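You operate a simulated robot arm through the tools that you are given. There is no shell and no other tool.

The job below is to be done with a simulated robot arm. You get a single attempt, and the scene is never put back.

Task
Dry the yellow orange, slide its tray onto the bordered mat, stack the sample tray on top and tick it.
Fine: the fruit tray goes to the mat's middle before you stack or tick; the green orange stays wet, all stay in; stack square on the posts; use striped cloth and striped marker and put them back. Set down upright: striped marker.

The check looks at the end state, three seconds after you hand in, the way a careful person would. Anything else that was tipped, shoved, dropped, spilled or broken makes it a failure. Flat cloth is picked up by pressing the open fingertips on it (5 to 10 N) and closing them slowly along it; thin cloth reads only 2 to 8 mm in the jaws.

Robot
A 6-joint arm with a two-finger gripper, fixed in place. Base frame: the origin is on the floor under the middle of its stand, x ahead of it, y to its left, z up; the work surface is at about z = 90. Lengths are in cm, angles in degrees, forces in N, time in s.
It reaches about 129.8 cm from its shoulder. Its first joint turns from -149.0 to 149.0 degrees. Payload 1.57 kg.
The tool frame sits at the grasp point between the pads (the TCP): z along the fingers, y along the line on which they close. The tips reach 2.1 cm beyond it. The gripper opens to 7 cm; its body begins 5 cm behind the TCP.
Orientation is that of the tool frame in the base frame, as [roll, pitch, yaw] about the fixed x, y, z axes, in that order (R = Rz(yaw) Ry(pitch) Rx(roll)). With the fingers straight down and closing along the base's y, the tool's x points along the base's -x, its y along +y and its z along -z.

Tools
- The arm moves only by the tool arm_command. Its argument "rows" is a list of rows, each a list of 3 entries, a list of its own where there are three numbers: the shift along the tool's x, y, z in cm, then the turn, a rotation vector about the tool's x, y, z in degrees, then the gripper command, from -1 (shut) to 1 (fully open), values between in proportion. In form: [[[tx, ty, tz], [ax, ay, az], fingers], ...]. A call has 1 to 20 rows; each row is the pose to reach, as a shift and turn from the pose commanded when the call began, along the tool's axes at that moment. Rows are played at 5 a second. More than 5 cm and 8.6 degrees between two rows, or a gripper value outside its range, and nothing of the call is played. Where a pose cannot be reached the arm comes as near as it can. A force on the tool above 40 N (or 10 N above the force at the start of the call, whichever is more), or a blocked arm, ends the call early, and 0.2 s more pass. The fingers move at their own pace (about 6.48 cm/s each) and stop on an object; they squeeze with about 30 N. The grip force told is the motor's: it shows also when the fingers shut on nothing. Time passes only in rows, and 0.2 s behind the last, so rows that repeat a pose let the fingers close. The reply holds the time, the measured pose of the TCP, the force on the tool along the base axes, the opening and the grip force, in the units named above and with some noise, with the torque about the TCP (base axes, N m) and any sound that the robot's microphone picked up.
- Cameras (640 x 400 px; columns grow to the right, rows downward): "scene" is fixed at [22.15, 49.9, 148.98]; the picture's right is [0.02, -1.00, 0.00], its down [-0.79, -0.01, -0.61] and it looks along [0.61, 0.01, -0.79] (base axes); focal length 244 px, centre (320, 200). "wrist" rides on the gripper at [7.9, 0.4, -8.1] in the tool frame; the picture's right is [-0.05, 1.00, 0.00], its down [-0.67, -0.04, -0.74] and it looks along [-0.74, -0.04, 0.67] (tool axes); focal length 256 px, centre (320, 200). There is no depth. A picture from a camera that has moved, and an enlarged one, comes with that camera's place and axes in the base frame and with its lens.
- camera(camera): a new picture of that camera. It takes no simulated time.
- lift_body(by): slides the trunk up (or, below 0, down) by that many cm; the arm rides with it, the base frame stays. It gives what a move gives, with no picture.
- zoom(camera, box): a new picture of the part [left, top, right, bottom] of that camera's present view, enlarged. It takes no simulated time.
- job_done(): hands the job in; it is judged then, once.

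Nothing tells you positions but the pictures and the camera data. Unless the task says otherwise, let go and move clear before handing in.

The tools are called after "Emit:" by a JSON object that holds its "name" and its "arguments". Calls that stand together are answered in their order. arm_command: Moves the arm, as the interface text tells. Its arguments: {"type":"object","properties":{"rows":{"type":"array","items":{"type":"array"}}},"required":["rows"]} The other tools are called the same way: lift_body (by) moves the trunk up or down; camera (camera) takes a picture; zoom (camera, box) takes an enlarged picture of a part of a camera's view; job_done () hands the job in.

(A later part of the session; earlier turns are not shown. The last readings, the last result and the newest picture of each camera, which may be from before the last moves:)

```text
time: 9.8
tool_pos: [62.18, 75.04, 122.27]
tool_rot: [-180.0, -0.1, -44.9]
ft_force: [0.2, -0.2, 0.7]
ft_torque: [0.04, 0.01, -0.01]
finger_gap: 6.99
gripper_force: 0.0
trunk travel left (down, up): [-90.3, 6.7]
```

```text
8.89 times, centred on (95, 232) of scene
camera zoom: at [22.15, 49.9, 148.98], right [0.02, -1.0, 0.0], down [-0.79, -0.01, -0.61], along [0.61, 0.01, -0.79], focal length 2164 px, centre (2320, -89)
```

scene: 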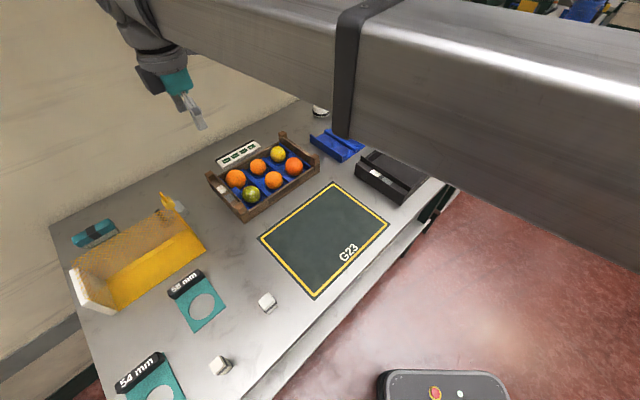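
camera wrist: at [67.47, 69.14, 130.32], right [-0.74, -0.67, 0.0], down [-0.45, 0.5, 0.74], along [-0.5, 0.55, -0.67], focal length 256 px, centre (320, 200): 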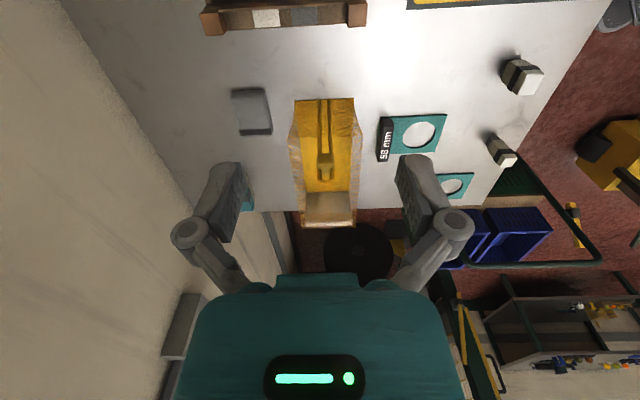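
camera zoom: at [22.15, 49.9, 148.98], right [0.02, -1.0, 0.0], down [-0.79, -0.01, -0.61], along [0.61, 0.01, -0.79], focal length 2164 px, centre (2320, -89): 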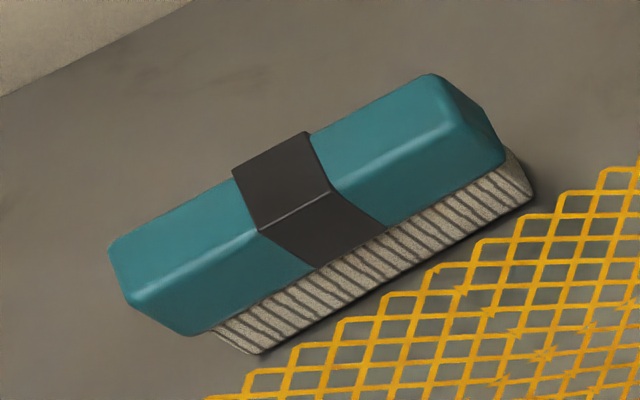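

I can see the gray cloth with its dark stripe clearly, and two banded blocks that look like markers (a 3.2 cm wide one and a 2.4 cm one with a narrow tip). Next I look at the sample tray and the knobs from closer.

Emit:
{"name": "arm_command", "arguments": {"rows": [[[0.88, 1, 0], [0, 0, 8], 1], [[1.77, 2, 0], [0, 0, 16], 1], [[2.65, 3, 0], [0, 0, 24], 1], [[3.53, 4, 0], [0, 0, 32], 1], [[4.4, 5, 0], [0, 0, 40], 1], [[5.3, 6, 0], [0, 0, 48], 1], [[6.2, 7, 0], [0, 0, 56], 1], [[7.1, 8, 0], [0, 0, 64], 1], [[7.9, 9, 0], [0, 0, 72], 1], [[8.8, 10, 0], [0, 0, 80], 1], [[9.7, 11, 0], [0, 0, 88], 1], [[10.6, 12, 0], [0, 0, 96], 1], [[11.5, 13, 0], [0, 0, 104], 1], [[12.4, 14, 0], [0, 0, 112], 1], [[13.2, 15, 0], [0, 0, 120], 1], [[14.1, 16, 0], [0, 0, 128], 1], [[15, 17, 0], [0, 0, 136], 1], [[16, 18, 0], [0, 0, 144], 1], [[17, 19, 0], [0, 0, 152], 1], [[18, 20, 0], [0, 0, 160], 1]]}}

Emit:
{"name": "camera", "arguments": {"camera": "wrist"}}

```text
time: 14.1
tool_pos: [60.52, 48.0, 122.22]
tool_rot: [179.9, 0.0, 154.9]
ft_force: [0.6, 0.2, -0.1]
ft_torque: [0.01, -0.01, 0.0]
finger_gap: 7.0
gripper_force: 0.0
trunk travel left (down, up): [-90.3, 6.7]
```

```text
taken
camera wrist: at [53.44, 51.78, 130.36], right [0.47, 0.88, 0.0], down [0.59, -0.32, 0.74], along [0.66, -0.35, -0.67], focal length 256 px, centre (320, 200)
```

wrist: 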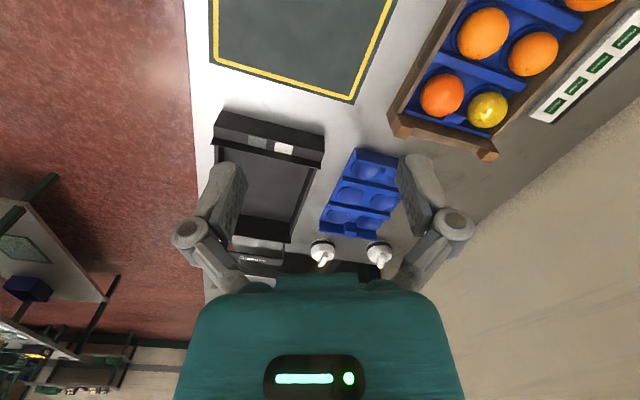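

Emit:
{"name": "zoom", "arguments": {"camera": "wrist", "box": [200, 100, 340, 280]}}

Emit:
{"name": "zoom", "arguments": {"camera": "wrist", "box": [380, 0, 640, 170]}}

Emit:
{"name": "zoom", "arguments": {"camera": "wrist", "box": [290, 220, 410, 280]}}

Emit:
{"name": "zoom", "arguments": {"camera": "wrist", "box": [0, 150, 190, 400]}}

Emit:
{"name": "zoom", "arguments": {"camera": "scene", "box": [340, 130, 480, 220]}}

```text
2.22 times, centred on (270, 190) of wrist
camera zoom: at [53.44, 51.78, 130.36], right [0.47, 0.88, 0.0], down [0.59, -0.32, 0.74], along [0.66, -0.35, -0.67], focal length 569 px, centre (431, 222)
```

zoom: 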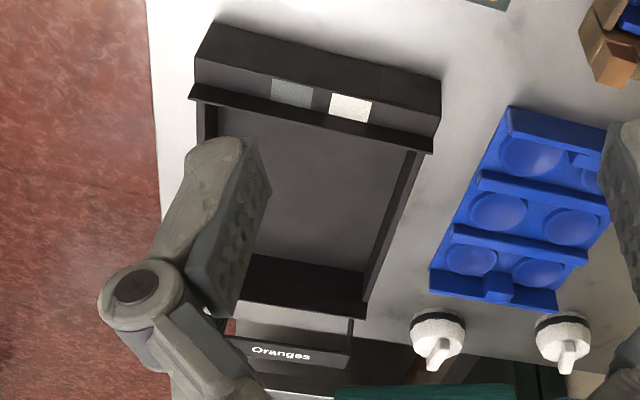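

```text
2.35 times, centred on (510, 85) of wrist
camera zoom: at [53.44, 51.78, 130.36], right [0.47, 0.88, 0.0], down [0.59, -0.32, 0.74], along [0.66, -0.35, -0.67], focal length 602 px, centre (-127, 471)
```

zoom: 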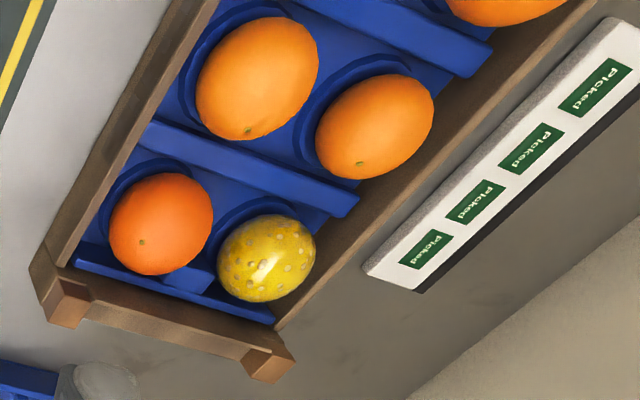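

```text
5.33 times, centred on (350, 250) of wrist
camera zoom: at [53.44, 51.78, 130.36], right [0.47, 0.88, 0.0], down [0.59, -0.32, 0.74], along [0.66, -0.35, -0.67], focal length 1365 px, centre (160, -67)
```

zoom: 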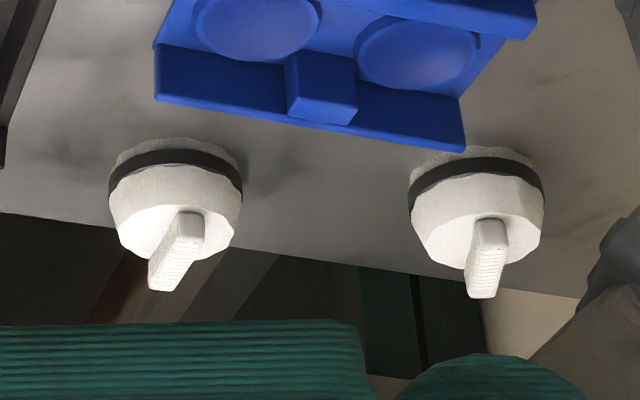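

```text
1.60 times, centred on (95, 275) of wrist
camera zoom: at [53.44, 51.78, 130.36], right [0.47, 0.88, 0.0], down [0.59, -0.32, 0.74], along [0.66, -0.35, -0.67], focal length 410 px, centre (680, 80)
```

zoom: 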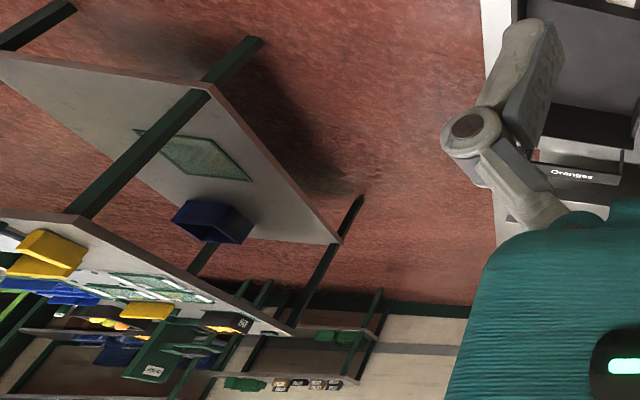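

```text
4.44 times, centred on (410, 175) of scene
camera zoom: at [22.15, 49.9, 148.98], right [0.02, -1.0, 0.0], down [-0.79, -0.01, -0.61], along [0.61, 0.01, -0.79], focal length 1082 px, centre (-80, 311)
```

zoom: 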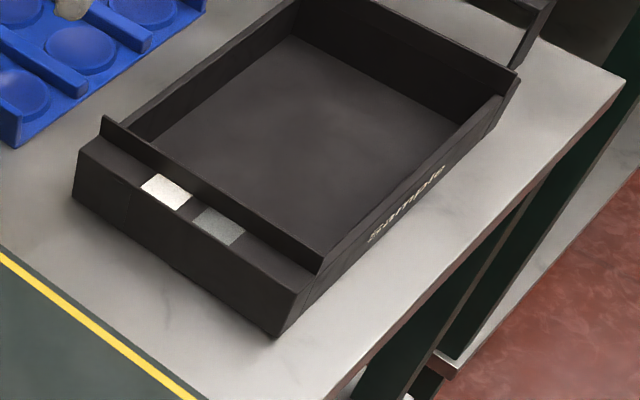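

The black tray reads "Sample", so it is the one to stack; its label ledge has a white and a gray field. I turn back to look at the two banded blocks from a lower side view.

Emit:
{"name": "arm_command", "arguments": {"rows": [[[0.56, -0.12, 0], [0, 0, -8], 1], [[1.1, -0.24, 0], [0, 0, -16], 1], [[1.7, -0.35, 0], [0, 0, -24], 1], [[2.2, -0.47, 0], [0, 0, -32], 1], [[2.8, -0.6, 0], [0, 0, -40], 1], [[3.4, -0.7, 0], [0, 0, -48], 1], [[3.9, -0.8, 0], [0, 0, -56], 1], [[4.5, -0.94, 0], [0, 0, -64], 1], [[5, -1.06, 0], [0, 0, -72], 1], [[5.6, -1.18, 0], [0, 0, -80], 1], [[6.1, -1.3, 0], [0, 0, -88], 1], [[6.7, -1.4, 0], [0, 0, -96], 1], [[7.25, -1.5, 0], [0, 0, -104], 1], [[7.8, -1.65, 0], [0, 0, -112], 1], [[8.4, -1.76, 0], [0, 0, -120], 1], [[8.9, -1.9, 0], [0, 0, -128], 1], [[9.5, -2, 0], [0, 0, -136], 1], [[10, -2.1, 0], [0, 0, -144], 1], [[10.6, -2.2, 0], [0, 0, -152], 1], [[11.15, -2.35, 0], [0, 0, -160], 1]]}}

Emit:
{"name": "lift_body", "arguments": {"by": -20}}

Emit:
{"name": "camera", "arguments": {"camera": "wrist"}}

Emit:
{"name": "camera", "arguments": {"camera": "scene"}}

```text
time: 18.2
tool_pos: [49.31, 50.64, 122.26]
tool_rot: [-179.9, 0.0, -44.9]
ft_force: [-0.1, -0.6, -0.9]
ft_torque: [0.02, 0.0, 0.01]
finger_gap: 7.02
gripper_force: 0.0
trunk travel left (down, up): [-90.3, 6.7]
```

```text
time: 20.4
tool_pos: [49.57, 50.57, 102.22]
tool_rot: [-180.0, 0.0, -45.0]
ft_force: [0.0, 0.0, -0.5]
ft_torque: [0.0, 0.01, 0.02]
finger_gap: 7.0
gripper_force: 0.0
trunk travel left (down, up): [-70.3, 26.7]
```

```text
taken
camera wrist: at [54.69, 44.74, 110.36], right [-0.74, -0.67, 0.0], down [-0.45, 0.5, 0.74], along [-0.5, 0.55, -0.67], focal length 256 px, centre (320, 200)
```

wrist: 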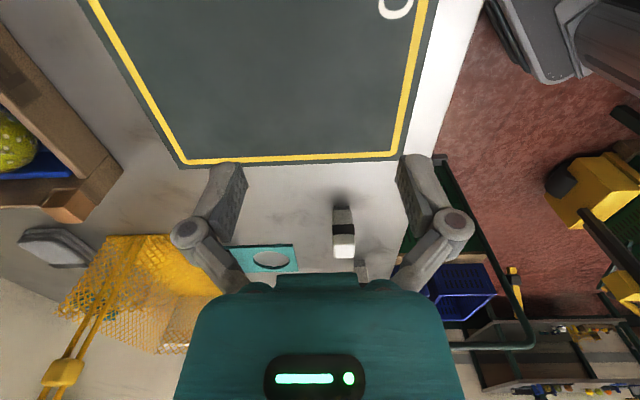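

```text
taken
```

scene: 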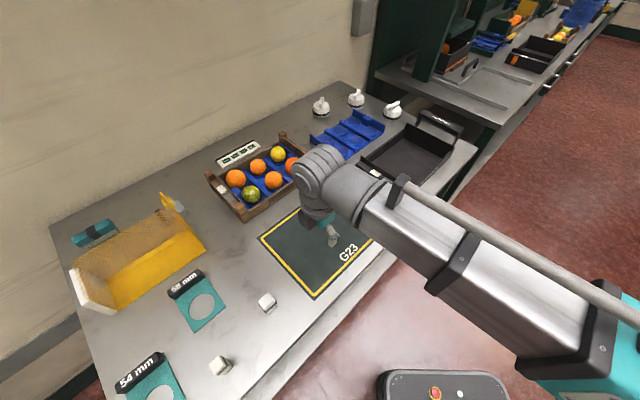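

Emit:
{"name": "zoom", "arguments": {"camera": "wrist", "box": [310, 180, 410, 280]}}

Emit:
{"name": "zoom", "arguments": {"camera": "wrist", "box": [10, 210, 110, 280]}}

Emit:
{"name": "zoom", "arguments": {"camera": "wrist", "box": [0, 60, 140, 240]}}

Emit:
{"name": "zoom", "arguments": {"camera": "wrist", "box": [40, 220, 240, 400]}}

```text
4.00 times, centred on (360, 230) of wrist
camera zoom: at [54.69, 44.74, 110.36], right [-0.74, -0.67, 0.0], down [-0.45, 0.5, 0.74], along [-0.5, 0.55, -0.67], focal length 1024 px, centre (160, 80)
```

zoom: 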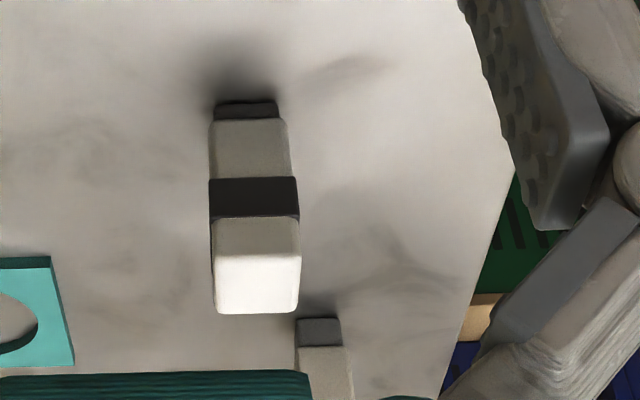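

```text
5.71 times, centred on (60, 245) of wrist
camera zoom: at [54.69, 44.74, 110.36], right [-0.74, -0.67, 0.0], down [-0.45, 0.5, 0.74], along [-0.5, 0.55, -0.67], focal length 1463 px, centre (1806, -57)
```

zoom: 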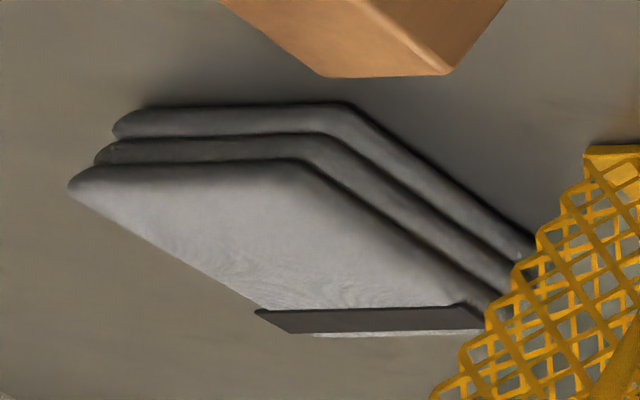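

```text
2.22 times, centred on (70, 150) of wrist
camera zoom: at [54.69, 44.74, 110.36], right [-0.74, -0.67, 0.0], down [-0.45, 0.5, 0.74], along [-0.5, 0.55, -0.67], focal length 569 px, centre (876, 311)
```

zoom: 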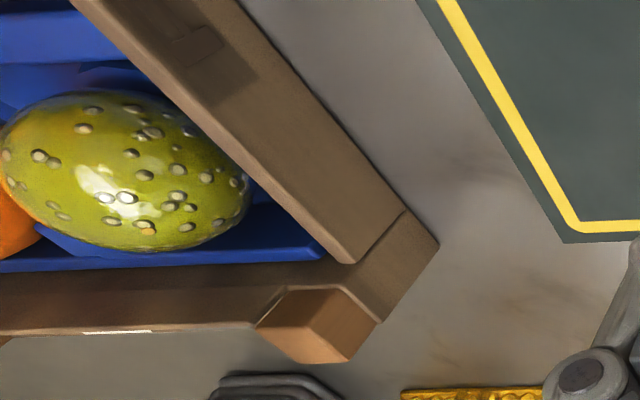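

```text
2.22 times, centred on (140, 310) of wrist
camera zoom: at [54.69, 44.74, 110.36], right [-0.74, -0.67, 0.0], down [-0.45, 0.5, 0.74], along [-0.5, 0.55, -0.67], focal length 569 px, centre (720, -44)
```

zoom: 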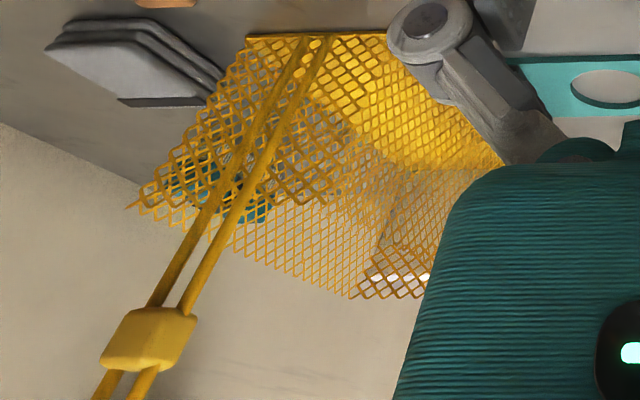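

Both blocks have a dark band and a tip at the bottom; I want a lower look at the narrower block (B, near (25, 68)) to tell which is the marker.

Emit:
{"name": "arm_command", "arguments": {"rows": [[[-2.35, 1.66, 0], [0, 0, 7.9], 1], [[-4.7, 3.3, 0], [0, 0, 15.8], 1], [[-7, 5, 0], [0, 0, 23.7], 1], [[-9.4, 6.6, 0], [0, 0, 31.6], 1], [[-11.7, 8.3, 0], [0, 0, 39.5], 1], [[-14.1, 9.9, 0], [0, 0, 47.4], 1], [[-16.4, 11.6, 0], [0, 0, 55.3], 1], [[-18.8, 13.2, 0], [0, 0, 63.2], 1], [[-21.1, 14.9, 0], [0, 0, 71], 1]]}}

Emit:
{"name": "camera", "arguments": {"camera": "wrist"}}

```text
time: 22.4
tool_pos: [23.92, 55.17, 102.16]
tool_rot: [-179.9, 0.0, -116.0]
ft_force: [-0.3, 0.7, 0.4]
ft_torque: [-0.02, -0.01, 0.0]
finger_gap: 7.03
gripper_force: 0.0
trunk travel left (down, up): [-70.3, 26.7]
```

```text
taken
camera wrist: at [19.93, 48.11, 110.36], right [-0.87, 0.49, 0.0], down [0.33, 0.58, 0.74], along [0.36, 0.65, -0.67], focal length 256 px, centre (320, 200)
```

wrist: 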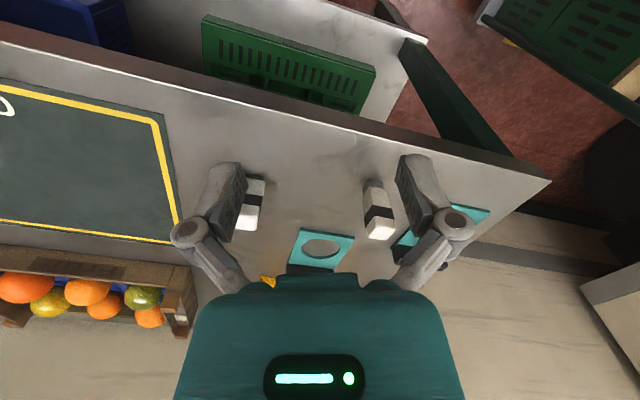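

Emit:
{"name": "zoom", "arguments": {"camera": "wrist", "box": [220, 165, 290, 245]}}

Emit:
{"name": "zoom", "arguments": {"camera": "wrist", "box": [345, 170, 415, 250]}}

Emit:
{"name": "zoom", "arguments": {"camera": "wrist", "box": [0, 0, 560, 150]}}

```text
5.00 times, centred on (255, 205) of wrist
camera zoom: at [19.93, 48.11, 110.36], right [-0.87, 0.49, 0.0], down [0.33, 0.58, 0.74], along [0.36, 0.65, -0.67], focal length 1280 px, centre (645, 175)
```

zoom: 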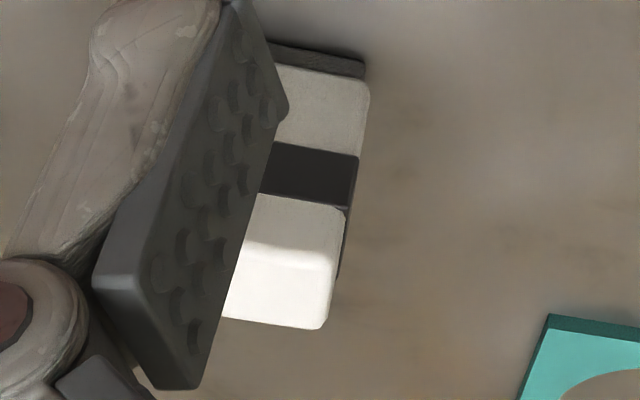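

```text
5.00 times, centred on (380, 210) of wrist
camera zoom: at [19.93, 48.11, 110.36], right [-0.87, 0.49, 0.0], down [0.33, 0.58, 0.74], along [0.36, 0.65, -0.67], focal length 1280 px, centre (20, 150)
```

zoom: 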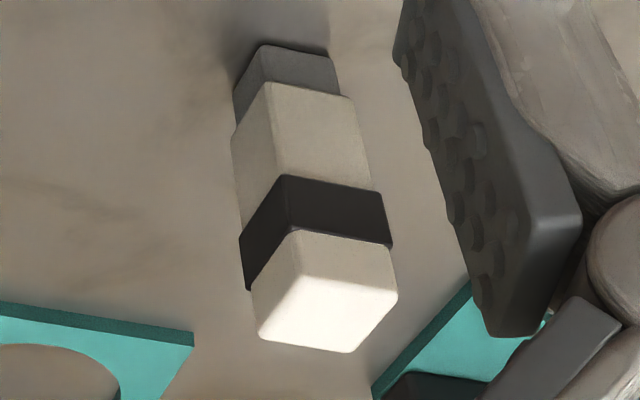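

```text
1.14 times, centred on (280, 75) of wrist
camera zoom: at [19.93, 48.11, 110.36], right [-0.87, 0.49, 0.0], down [0.33, 0.58, 0.74], along [0.36, 0.65, -0.67], focal length 293 px, centre (366, 343)
```

zoom: 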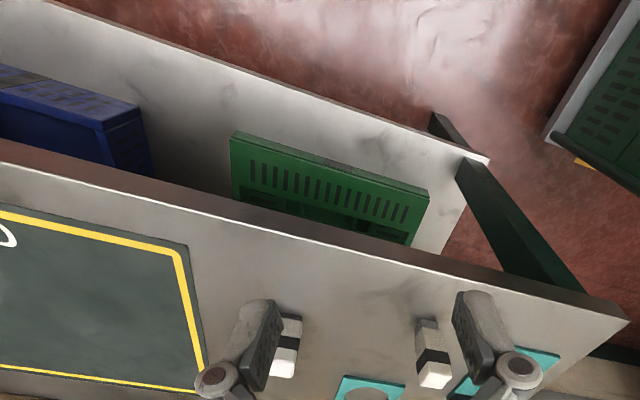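

Block A has a thin ribbed rubber base like a stamp, while B has a felt nib, so I take B as the marker. Now I raise and go round over the fruit tray toward the striped cloth at about (60.8, 93).

Emit:
{"name": "lift_body", "arguments": {"by": 18}}

Emit:
{"name": "arm_command", "arguments": {"rows": [[[-3.73, -2.86, 0], [0, 0, -6.85], 1], [[-7.46, -5.72, 0], [0, 0, -13.7], 1], [[-11.2, -8.6, 0], [0, 0, -20.5], 1], [[-14.9, -11.4, 0], [0, 0, -27.4], 1], [[-18.6, -14.3, 0], [0, 0, -34.2], 1], [[-22.4, -17.2, 0], [0, 0, -41.1], 1], [[-26.1, -20, 0], [0, 0, -48], 1], [[-29.8, -22.9, 0], [0, 0, -54.8], 1], [[-33.6, -25.7, 0], [0, 0, -61.6], 1], [[-37.3, -28.6, 0], [0, 0, -68.5], 1]]}}

Emit:
{"name": "camera", "arguments": {"camera": "wrist"}}

```text
time: 24.4
tool_pos: [23.91, 55.08, 120.27]
tool_rot: [-180.0, 0.0, -116.1]
ft_force: [1.0, -0.4, -0.3]
ft_torque: [-0.03, 0.02, 0.01]
finger_gap: 6.99
gripper_force: 0.0
trunk travel left (down, up): [-88.3, 8.7]
```

```text
time: 26.6
tool_pos: [66.04, 76.14, 120.21]
tool_rot: [180.0, 0.0, -47.3]
ft_force: [-0.7, -0.2, 0.2]
ft_torque: [0.0, 0.03, -0.01]
finger_gap: 7.01
gripper_force: 0.0
trunk travel left (down, up): [-88.3, 8.7]
```

```text
taken
camera wrist: at [71.14, 70.07, 128.28], right [-0.77, -0.64, 0.0], down [-0.42, 0.51, 0.74], along [-0.48, 0.57, -0.67], focal length 256 px, centre (320, 200)
```

wrist: 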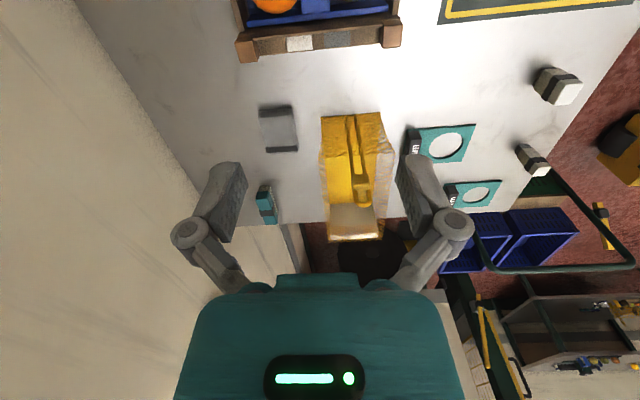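

Emit:
{"name": "zoom", "arguments": {"camera": "wrist", "box": [240, 90, 320, 165]}}

Emit:
{"name": "zoom", "arguments": {"camera": "wrist", "box": [300, 100, 420, 250]}}

Emit:
{"name": "zoom", "arguments": {"camera": "wrist", "box": [220, 0, 420, 70]}}

```text
5.33 times, centred on (280, 128) of wrist
camera zoom: at [71.14, 70.07, 128.28], right [-0.77, -0.64, 0.0], down [-0.42, 0.51, 0.74], along [-0.48, 0.57, -0.67], focal length 1365 px, centre (533, 587)
```

zoom: 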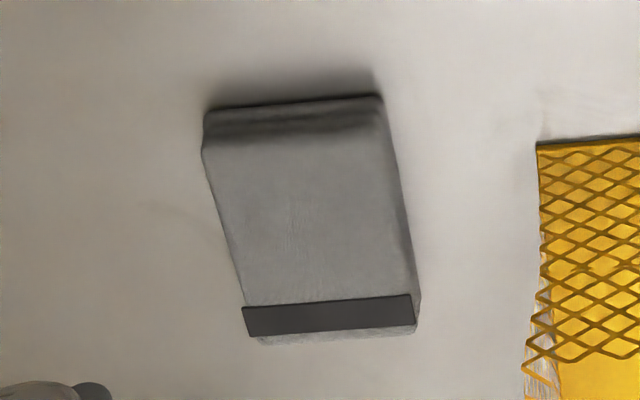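

```text
2.67 times, centred on (360, 175) of wrist
camera zoom: at [71.14, 70.07, 128.28], right [-0.77, -0.64, 0.0], down [-0.42, 0.51, 0.74], along [-0.48, 0.57, -0.67], focal length 683 px, centre (213, 267)
```

zoom: 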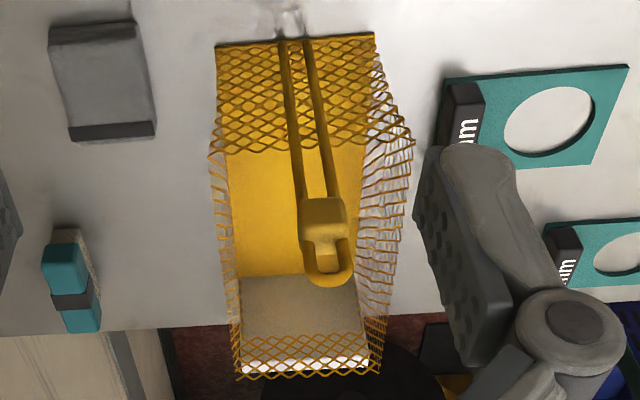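

```text
3.20 times, centred on (320, 35) of wrist
camera zoom: at [71.14, 70.07, 128.28], right [-0.77, -0.64, 0.0], down [-0.42, 0.51, 0.74], along [-0.48, 0.57, -0.67], focal length 819 px, centre (320, 728)
```

zoom: 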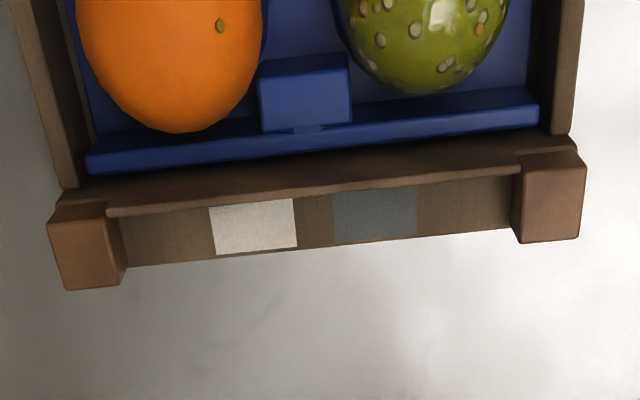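

The cloth is a three-layer folded pad about 7.8 x 5.5 cm centred near (60.9, 93.1), with the net wall about 4 cm from it. I hover over it with the fingers aligned across its width.

Emit:
{"name": "arm_command", "arguments": {"rows": [[[-4, -2, 0], [0, 0, -0.5], 1], [[-8, -4.1, 0], [0, 0, -1], 1], [[-12, -6.1, 0], [0, 0, -1.4], 1], [[-15.97, -8.15, 0], [0, 0, -1.8], 1], [[-15.97, -8.15, 0], [0, 0, -1.8], 1]]}}

Emit:
{"name": "lift_body", "arguments": {"by": -12}}

Emit:
{"name": "camera", "arguments": {"camera": "wrist"}}

Emit:
{"name": "camera", "arguments": {"camera": "scene"}}

```text
time: 27.8
tool_pos: [61.42, 93.24, 120.2]
tool_rot: [179.9, -0.1, -45.7]
ft_force: [0.9, -1.2, 0.6]
ft_torque: [0.02, 0.04, 0.0]
finger_gap: 7.01
gripper_force: 0.0
trunk travel left (down, up): [-88.3, 8.7]
```

```text
time: 29.3
tool_pos: [61.28, 93.33, 108.14]
tool_rot: [180.0, 0.0, -45.7]
ft_force: [-0.4, 0.4, 0.1]
ft_torque: [0.0, 0.05, -0.01]
finger_gap: 7.0
gripper_force: 0.0
trunk travel left (down, up): [-76.3, 20.7]
```

```text
taken
camera wrist: at [66.51, 87.34, 116.36], right [-0.75, -0.66, 0.0], down [-0.44, 0.5, 0.74], along [-0.49, 0.56, -0.67], focal length 256 px, centre (320, 200)
```

wrist: 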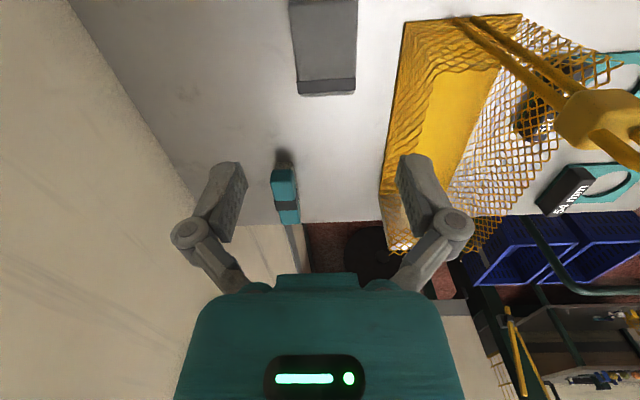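

```text
taken
```

scene: 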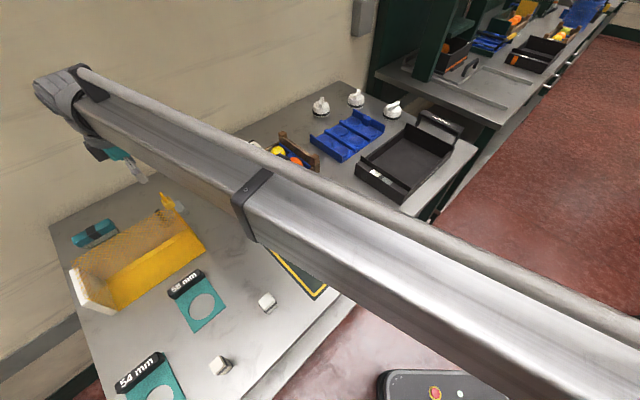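

Alignment is good: the cloth sits between the open fingers with a slight bias away from the net. I shift 0.2 cm and lower most of the way, then check.

Emit:
{"name": "arm_command", "arguments": {"rows": [[[0.3, 0.2, 0], [0, 0, 0.6], 1], [[0.3, 0.2, 0], [0, 0, 0.6], 1]]}}

Emit:
{"name": "lift_body", "arguments": {"by": -11.5}}

Emit:
{"name": "camera", "arguments": {"camera": "wrist"}}

Emit:
{"name": "zoom", "arguments": {"camera": "scene", "box": [40, 120, 260, 300]}}

```text
time: 29.9
tool_pos: [61.42, 92.96, 108.19]
tool_rot: [180.0, -0.1, -46.3]
ft_force: [-0.3, 0.3, -0.2]
ft_torque: [0.0, -0.03, -0.02]
finger_gap: 6.99
gripper_force: 0.0
trunk travel left (down, up): [-76.3, 20.7]
```

```text
time: 31.4
tool_pos: [61.26, 92.94, 96.7]
tool_rot: [-179.9, 0.0, -46.3]
ft_force: [-0.2, 0.2, 0.2]
ft_torque: [0.0, -0.02, 0.0]
finger_gap: 7.01
gripper_force: 0.0
trunk travel left (down, up): [-64.8, 32.2]
```

```text
taken
camera wrist: at [66.46, 86.97, 104.86], right [-0.76, -0.65, 0.0], down [-0.43, 0.51, 0.74], along [-0.49, 0.57, -0.67], focal length 256 px, centre (320, 200)
```

wrist: 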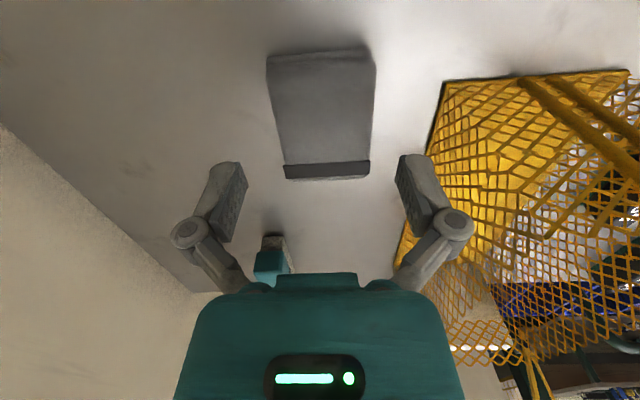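

```text
2.22 times, centred on (150, 210) of scene
camera zoom: at [22.15, 49.9, 148.98], right [0.02, -1.0, 0.0], down [-0.79, -0.01, -0.61], along [0.61, 0.01, -0.79], focal length 541 px, centre (698, 178)
```

zoom: 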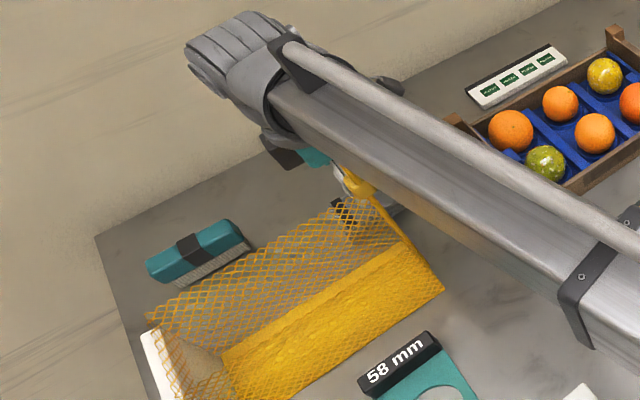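

The forearm beam passes close to the net's hook, so before lowering more I check the clearance there.

Emit:
{"name": "zoom", "arguments": {"camera": "scene", "box": [130, 160, 220, 240]}}

Emit:
{"name": "zoom", "arguments": {"camera": "wrist", "box": [440, 60, 640, 400]}}

```text
5.00 times, centred on (175, 200) of scene
camera zoom: at [22.15, 49.9, 148.98], right [0.02, -1.0, 0.0], down [-0.79, -0.01, -0.61], along [0.61, 0.01, -0.79], focal length 1217 px, centre (1045, 200)
```

zoom: 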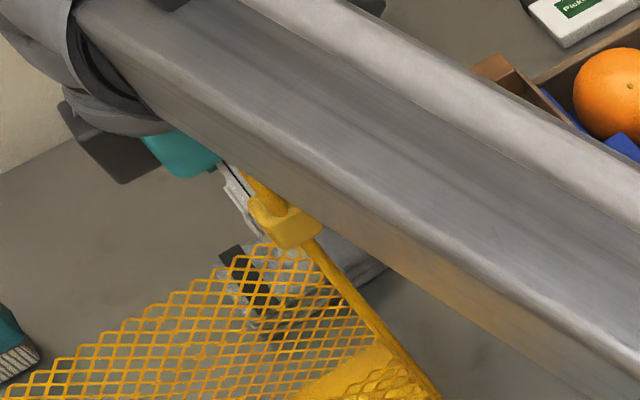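

```text
1.18 times, centred on (540, 230) of wrist
camera zoom: at [66.46, 86.97, 104.86], right [-0.76, -0.65, 0.0], down [-0.43, 0.51, 0.74], along [-0.49, 0.57, -0.67], focal length 301 px, centre (61, 165)
```

zoom: 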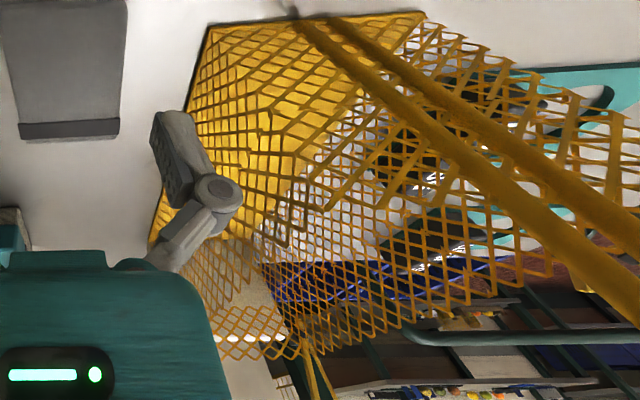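

Going lower here could bring the forearm onto the hook, and the camera side is close to the tray post. I raise, flip the hand by 180° so the camera is on the free side, and later grip the cloth nearer its tray-side end.

Emit:
{"name": "lift_body", "arguments": {"by": 20}}

Emit:
{"name": "arm_command", "arguments": {"rows": [[[0, 0, 0], [0, 0, 8], 1], [[0, 0, 0], [0, 0, 16], 1], [[0, 0, 0], [0, 0, 24], 1], [[0, 0, 0], [0, 0, 32], 1], [[0, 0, 0], [0, 0, 40], 1], [[0, 0, 0], [0, 0, 48], 1], [[0, 0, 0], [0, 0, 56], 1], [[0, 0, 0], [0, 0, 64], 1], [[0, 0, 0], [0, 0, 72], 1], [[0, 0, 0], [0, 0, 80], 1], [[0, 0, 0], [0, 0, 88], 1], [[0, 0, 0], [0, 0, 96], 1], [[0, 0, 0], [0, 0, 104], 1], [[0, 0, 0], [0, 0, 112], 1], [[0, 0, 0], [0, 0, 120], 1], [[0, 0, 0], [0, 0, 128], 1], [[0, 0, 0], [0, 0, 136], 1], [[0, 0, 0], [0, 0, 144], 1], [[0, 0, 0], [0, 0, 152], 1], [[0, 0, 0], [0, 0, 160], 1]]}}

Emit:
{"name": "camera", "arguments": {"camera": "scene"}}

```text
time: 33.5
tool_pos: [61.41, 93.0, 116.55]
tool_rot: [180.0, 0.0, -46.3]
ft_force: [0.0, 0.4, 0.2]
ft_torque: [0.0, -0.01, -0.02]
finger_gap: 6.98
gripper_force: 0.1
trunk travel left (down, up): [-84.8, 12.2]
```

```text
time: 37.8
tool_pos: [61.45, 93.17, 116.77]
tool_rot: [-180.0, 0.1, 153.5]
ft_force: [-0.2, 0.3, -1.0]
ft_torque: [-0.01, 0.01, 0.02]
finger_gap: 7.0
gripper_force: 0.1
trunk travel left (down, up): [-84.8, 12.2]
```

```text
taken
```

scene: 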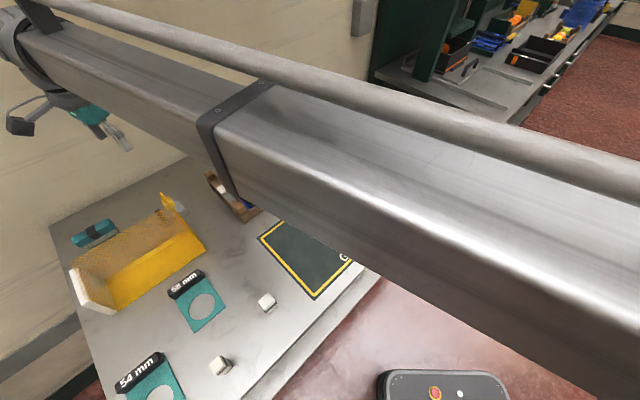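

The flip worked. I finish the yaw to align with the cloth, shift toward its tray-side end, then test a small tilt that moves the forearm away from the hook.

Emit:
{"name": "arm_command", "arguments": {"rows": [[[-0.8, -0.4, 0], [0, 0, 7], 1], [[-1.685, -0.8, 0], [0, 0, 14], 1], [[-1.685, -0.8, 0], [0, 0, 19.9], 1], [[-1.685, -0.8, 0], [0, 0, 19.9], 1]]}}

Emit:
{"name": "arm_command", "arguments": {"rows": [[[0, 0, -0.1], [0, 6, 0], 1], [[0, 0, -0.4], [0, 12, 0], 1], [[0, 0, -0.4], [0, 12, 0], 1]]}}

Emit:
{"name": "camera", "arguments": {"camera": "wrist"}}

```text
time: 38.8
tool_pos: [62.4, 91.53, 116.74]
tool_rot: [-180.0, -0.1, 133.7]
ft_force: [0.4, 0.0, -0.3]
ft_torque: [0.0, 0.02, 0.02]
finger_gap: 7.01
gripper_force: 0.0
trunk travel left (down, up): [-84.8, 12.2]
```

```text
time: 39.5
tool_pos: [62.55, 91.54, 117.14]
tool_rot: [-180.0, -12.1, 133.8]
ft_force: [0.1, 0.1, -0.5]
ft_torque: [0.02, 0.0, -0.01]
finger_gap: 7.01
gripper_force: 0.1
trunk travel left (down, up): [-84.8, 12.2]
```

```text
taken
camera wrist: at [58.54, 96.27, 126.73], right [0.76, 0.65, -0.01], down [0.53, -0.61, 0.59], along [0.38, -0.45, -0.81], focal length 256 px, centre (320, 200)
```

wrist: 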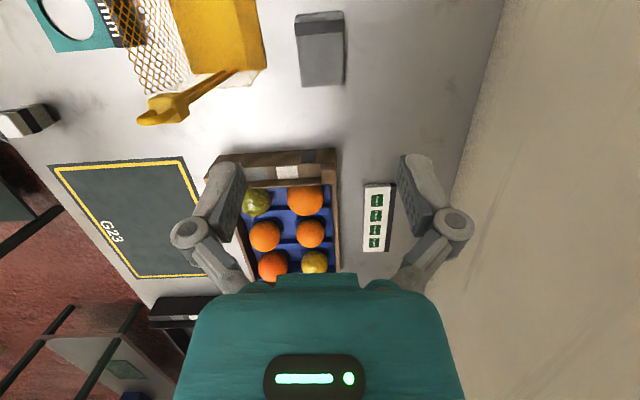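

Emit:
{"name": "zoom", "arguments": {"camera": "wrist", "box": [240, 0, 400, 100]}}

Emit:
{"name": "zoom", "arguments": {"camera": "wrist", "box": [200, 140, 400, 280]}}

```text
4.00 times, centred on (320, 50) of wrist
camera zoom: at [58.54, 96.27, 126.73], right [0.76, 0.65, -0.01], down [0.53, -0.61, 0.59], along [0.38, -0.45, -0.81], focal length 1024 px, centre (320, 800)
```

zoom: 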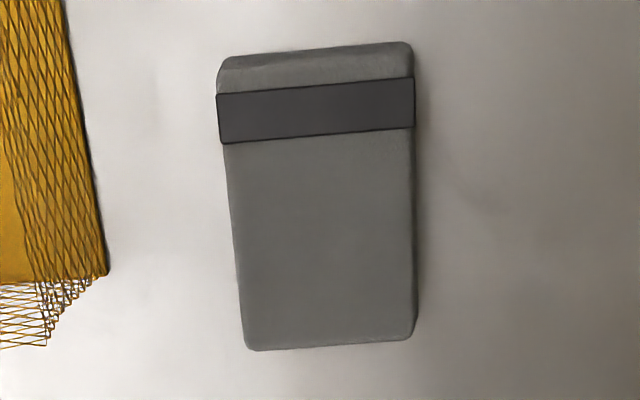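

```text
2.86 times, centred on (300, 210) of wrist
camera zoom: at [58.54, 96.27, 126.73], right [0.76, 0.65, -0.01], down [0.53, -0.61, 0.59], along [0.38, -0.45, -0.81], focal length 731 px, centre (377, 171)
```

zoom: 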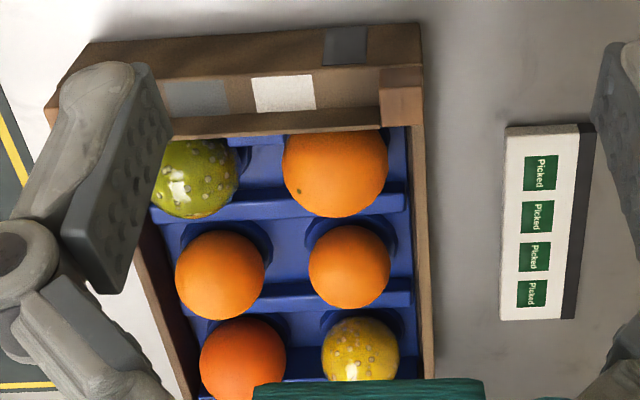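

The cloth is well centred between the fingers. I lower in stages, checking the hook clearance.

Emit:
{"name": "lift_body", "arguments": {"by": -19}}

Emit:
{"name": "camera", "arguments": {"camera": "wrist"}}

Emit:
{"name": "zoom", "arguments": {"camera": "scene", "box": [110, 140, 230, 240]}}

```text
time: 41.6
tool_pos: [62.44, 91.5, 98.13]
tool_rot: [-180.0, -12.0, 133.8]
ft_force: [-0.8, -0.6, 0.4]
ft_torque: [0.04, -0.02, 0.0]
finger_gap: 7.0
gripper_force: 0.0
trunk travel left (down, up): [-65.8, 31.2]
```

```text
taken
camera wrist: at [58.53, 96.26, 107.73], right [0.76, 0.65, -0.01], down [0.53, -0.61, 0.59], along [0.38, -0.45, -0.81], focal length 256 px, centre (320, 200)
```

wrist: 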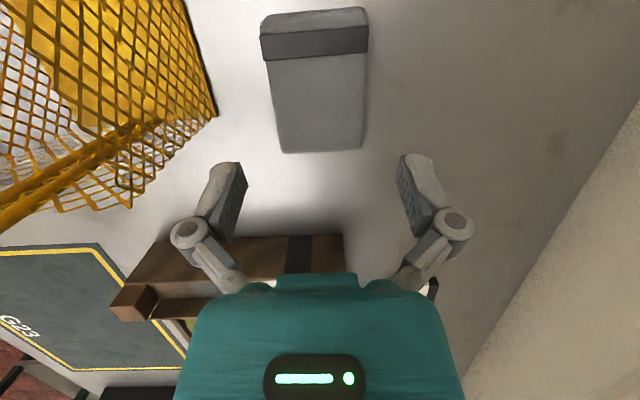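

```text
4.00 times, centred on (170, 190) of scene
camera zoom: at [22.15, 49.9, 148.98], right [0.02, -1.0, 0.0], down [-0.79, -0.01, -0.61], along [0.61, 0.01, -0.79], focal length 974 px, centre (920, 240)
```

zoom: 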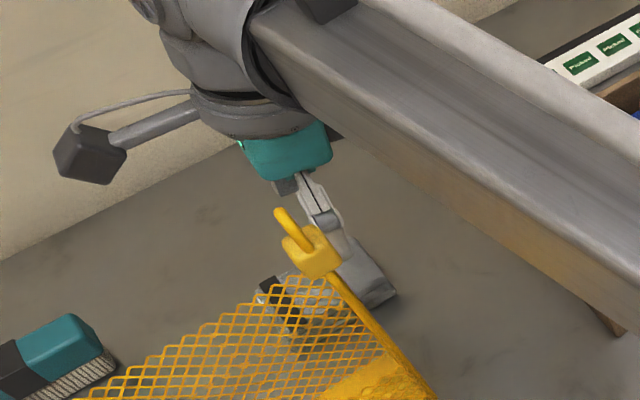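

The forearm is now well clear of the hook and the cloth is centred. I lower to straddle it, then close.

Emit:
{"name": "lift_body", "arguments": {"by": -4.5}}

Emit:
{"name": "lift_body", "arguments": {"by": -0.8}}

Emit:
{"name": "camera", "arguments": {"camera": "wrist"}}

Emit:
{"name": "zoom", "arguments": {"camera": "scene", "box": [110, 140, 230, 240]}}

```text
time: 42.5
tool_pos: [62.52, 91.66, 93.61]
tool_rot: [179.9, -11.9, 133.8]
ft_force: [-0.5, -0.2, -0.5]
ft_torque: [-0.02, -0.03, 0.01]
finger_gap: 7.0
gripper_force: 0.1
trunk travel left (down, up): [-61.3, 35.7]
```

```text
time: 43.1
tool_pos: [62.49, 91.61, 92.85]
tool_rot: [179.9, -12.0, 133.8]
ft_force: [-0.3, -0.1, 0.0]
ft_torque: [-0.01, 0.02, -0.01]
finger_gap: 7.0
gripper_force: 0.1
trunk travel left (down, up): [-60.5, 36.5]
```

```text
taken
camera wrist: at [58.53, 96.26, 102.43], right [0.76, 0.65, -0.01], down [0.53, -0.61, 0.59], along [0.38, -0.45, -0.81], focal length 256 px, centre (320, 200)
```

wrist: 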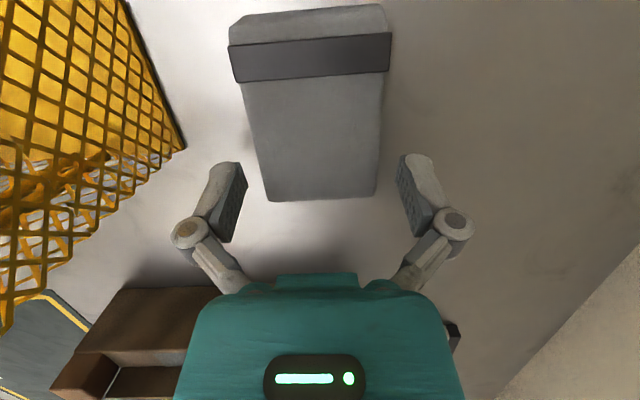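

```text
4.00 times, centred on (170, 190) of scene
camera zoom: at [22.15, 49.9, 148.98], right [0.02, -1.0, 0.0], down [-0.79, -0.01, -0.61], along [0.61, 0.01, -0.79], focal length 974 px, centre (920, 240)
```

zoom: 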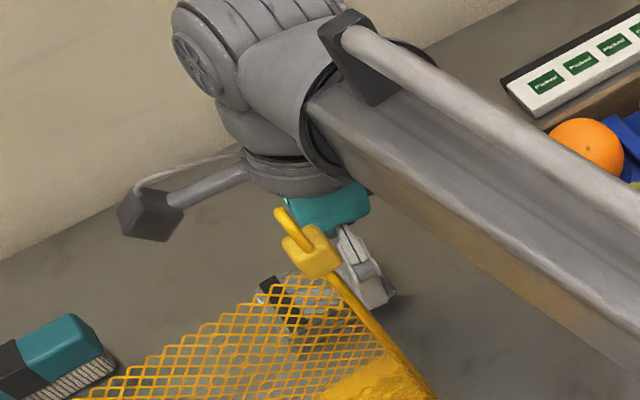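

Emit:
{"name": "arm_command", "arguments": {"rows": [[[0, 0, 0], [0, 0, 0], 0.8], [[0, 0, 0], [0, 0, 0], 0.65], [[0, 0, 0], [0, 0, 0], 0.55], [[0, 0, 0], [0, 0, 0], 0.45], [[0, 0, 0], [0, 0, 0], 0.35], [[0, 0, 0], [0, 0, 0], 0.25]]}}

Emit:
{"name": "camera", "arguments": {"camera": "wrist"}}

```text
time: 44.5
tool_pos: [62.59, 91.61, 92.86]
tool_rot: [180.0, -12.0, 133.8]
ft_force: [1.8, 0.9, 3.6]
ft_torque: [0.07, 0.02, -0.02]
finger_gap: 5.49
gripper_force: 29.9
trunk travel left (down, up): [-60.5, 36.5]
```

```text
taken
camera wrist: at [58.53, 96.25, 102.46], right [0.76, 0.65, -0.01], down [0.53, -0.61, 0.59], along [0.38, -0.45, -0.81], focal length 256 px, centre (320, 200)
```

wrist: 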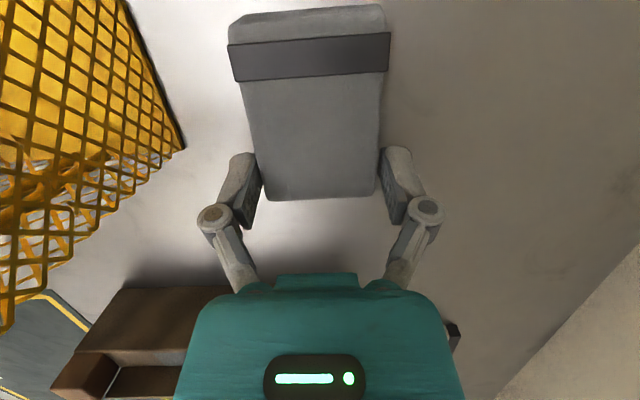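

The fingers hold the cloth pad at 5.5 cm with full grip. I note this pose for putting it back, then lift carefully.

Emit:
{"name": "arm_command", "arguments": {"rows": [[[0, 0, 0], [0, 0, 0], -0.2], [[0, 0, 0], [0, 0, 0], -0.2]]}}

Emit:
{"name": "lift_body", "arguments": {"by": 4}}

Emit:
{"name": "camera", "arguments": {"camera": "wrist"}}

Emit:
{"name": "zoom", "arguments": {"camera": "scene", "box": [110, 140, 230, 240]}}

```text
time: 45.1
tool_pos: [62.46, 91.59, 92.82]
tool_rot: [-179.9, -12.0, 133.8]
ft_force: [1.4, 0.9, 3.7]
ft_torque: [0.06, 0.02, 0.0]
finger_gap: 5.53
gripper_force: 30.4
trunk travel left (down, up): [-60.5, 36.5]
```

```text
time: 45.9
tool_pos: [62.35, 91.63, 96.78]
tool_rot: [-180.0, -11.9, 133.8]
ft_force: [-0.6, 0.8, -1.2]
ft_torque: [-0.01, 0.0, 0.02]
finger_gap: 2.79
gripper_force: 0.0
trunk travel left (down, up): [-64.5, 32.5]
```

```text
taken
camera wrist: at [58.54, 96.28, 106.41], right [0.76, 0.65, -0.01], down [0.53, -0.61, 0.59], along [0.38, -0.45, -0.81], focal length 256 px, centre (320, 200)
```

wrist: 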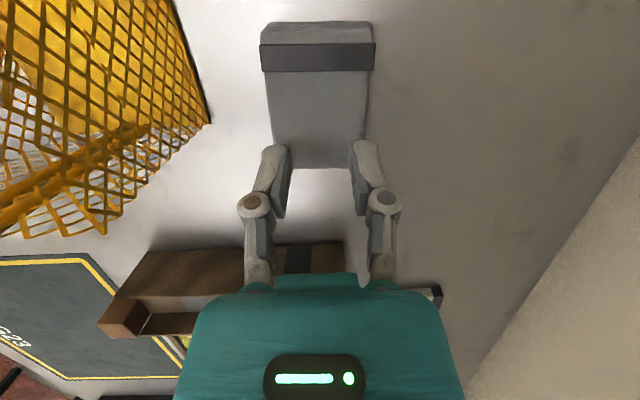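

```text
4.00 times, centred on (170, 190) of scene
camera zoom: at [22.15, 49.9, 148.98], right [0.02, -1.0, 0.0], down [-0.79, -0.01, -0.61], along [0.61, 0.01, -0.79], focal length 974 px, centre (920, 240)
```

zoom: 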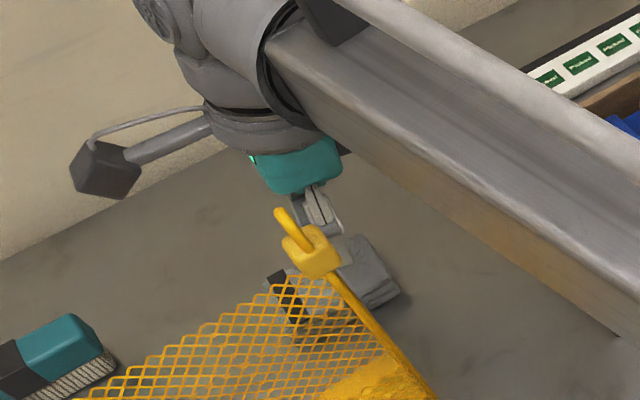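

The pad slipped out of the side grip and stayed in place. I follow the hint instead: partly open fingertips pressed on top with 5–10 N, then slow closing; first I reduce the tilt.

Emit:
{"name": "arm_command", "arguments": {"rows": [[[-0.06, 0, 0.29], [0, -6, 0], 0.0], [[-0.06, 0, 0.29], [0, -6, 0], 0.0], [[-0.06, 0, 0.29], [0, -6, 0], 0.0]]}}

Emit:
{"name": "lift_body", "arguments": {"by": -1.5}}

Emit:
{"name": "camera", "arguments": {"camera": "wrist"}}

Emit:
{"name": "zoom", "arguments": {"camera": "scene", "box": [110, 140, 230, 240]}}

```text
time: 46.7
tool_pos: [62.39, 91.62, 96.62]
tool_rot: [-180.0, -5.9, 133.8]
ft_force: [-0.1, 0.4, 0.4]
ft_torque: [0.01, 0.02, 0.01]
finger_gap: 3.5
gripper_force: 0.1
trunk travel left (down, up): [-64.5, 32.5]
```

```text
time: 47.3
tool_pos: [62.53, 91.57, 94.98]
tool_rot: [179.9, -6.0, 133.8]
ft_force: [-0.2, 0.3, -0.4]
ft_torque: [-0.03, -0.02, 0.02]
finger_gap: 3.49
gripper_force: 0.1
trunk travel left (down, up): [-63.0, 34.0]
```

```text
taken
camera wrist: at [57.85, 96.95, 103.94], right [0.76, 0.65, -0.01], down [0.49, -0.56, 0.67], along [0.43, -0.51, -0.74], focal length 256 px, centre (320, 200)
```

wrist: 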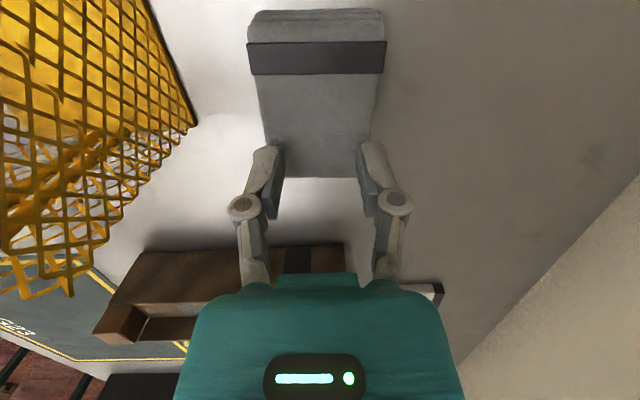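

```text
4.00 times, centred on (170, 190) of scene
camera zoom: at [22.15, 49.9, 148.98], right [0.02, -1.0, 0.0], down [-0.79, -0.01, -0.61], along [0.61, 0.01, -0.79], focal length 974 px, centre (920, 240)
```

zoom: 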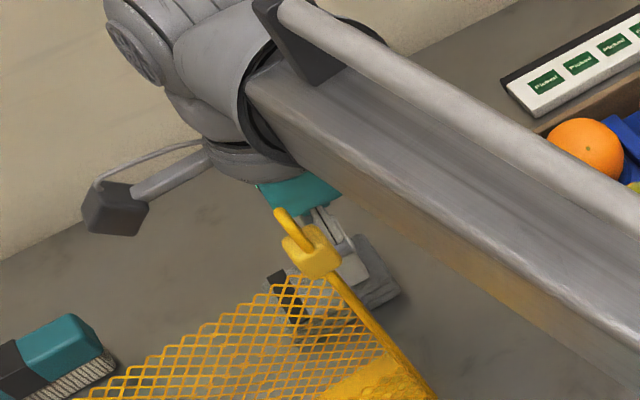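

Emit:
{"name": "lift_body", "arguments": {"by": -0.6}}

Emit:
{"name": "lift_body", "arguments": {"by": -0.3}}

Emit:
{"name": "lift_body", "arguments": {"by": -0.2}}

```text
time: 47.9
tool_pos: [62.51, 91.63, 94.48]
tool_rot: [-180.0, -5.9, 133.9]
ft_force: [-0.4, 0.3, 0.3]
ft_torque: [-0.01, 0.0, 0.02]
finger_gap: 3.5
gripper_force: 0.1
trunk travel left (down, up): [-62.4, 34.6]
```

```text
time: 48.4
tool_pos: [62.35, 91.34, 94.39]
tool_rot: [179.8, -6.0, 133.9]
ft_force: [3.8, 4.1, 24.0]
ft_torque: [0.07, -0.29, -0.05]
finger_gap: 3.43
gripper_force: 12.4
trunk travel left (down, up): [-62.1, 34.9]
```

```text
time: 48.9
tool_pos: [62.33, 91.38, 94.32]
tool_rot: [179.8, -6.1, 133.8]
ft_force: [4.9, 7.2, 37.6]
ft_torque: [0.16, -0.42, -0.05]
finger_gap: 3.37
gripper_force: 18.5
trunk travel left (down, up): [-61.9, 35.1]
```

The pad top is at about z = 92.2 and stiff; I am pressing too hard. I back off to reach 5–10 N.

Emit:
{"name": "lift_body", "arguments": {"by": 0.42}}

```text
time: 49.5
tool_pos: [62.55, 91.51, 94.28]
tool_rot: [-180.0, -6.0, 133.9]
ft_force: [-0.4, -0.4, 3.7]
ft_torque: [-0.07, 0.01, 0.01]
finger_gap: 3.51
gripper_force: 0.1
trunk travel left (down, up): [-62.4, 34.6]
```

Emit:
{"name": "lift_body", "arguments": {"by": -0.08}}

```text
time: 50.0
tool_pos: [62.49, 91.57, 94.26]
tool_rot: [-180.0, -6.0, 133.8]
ft_force: [-0.1, -0.5, 6.3]
ft_torque: [-0.06, 0.0, 0.02]
finger_gap: 3.55
gripper_force: 0.1
trunk travel left (down, up): [-62.3, 34.7]
```

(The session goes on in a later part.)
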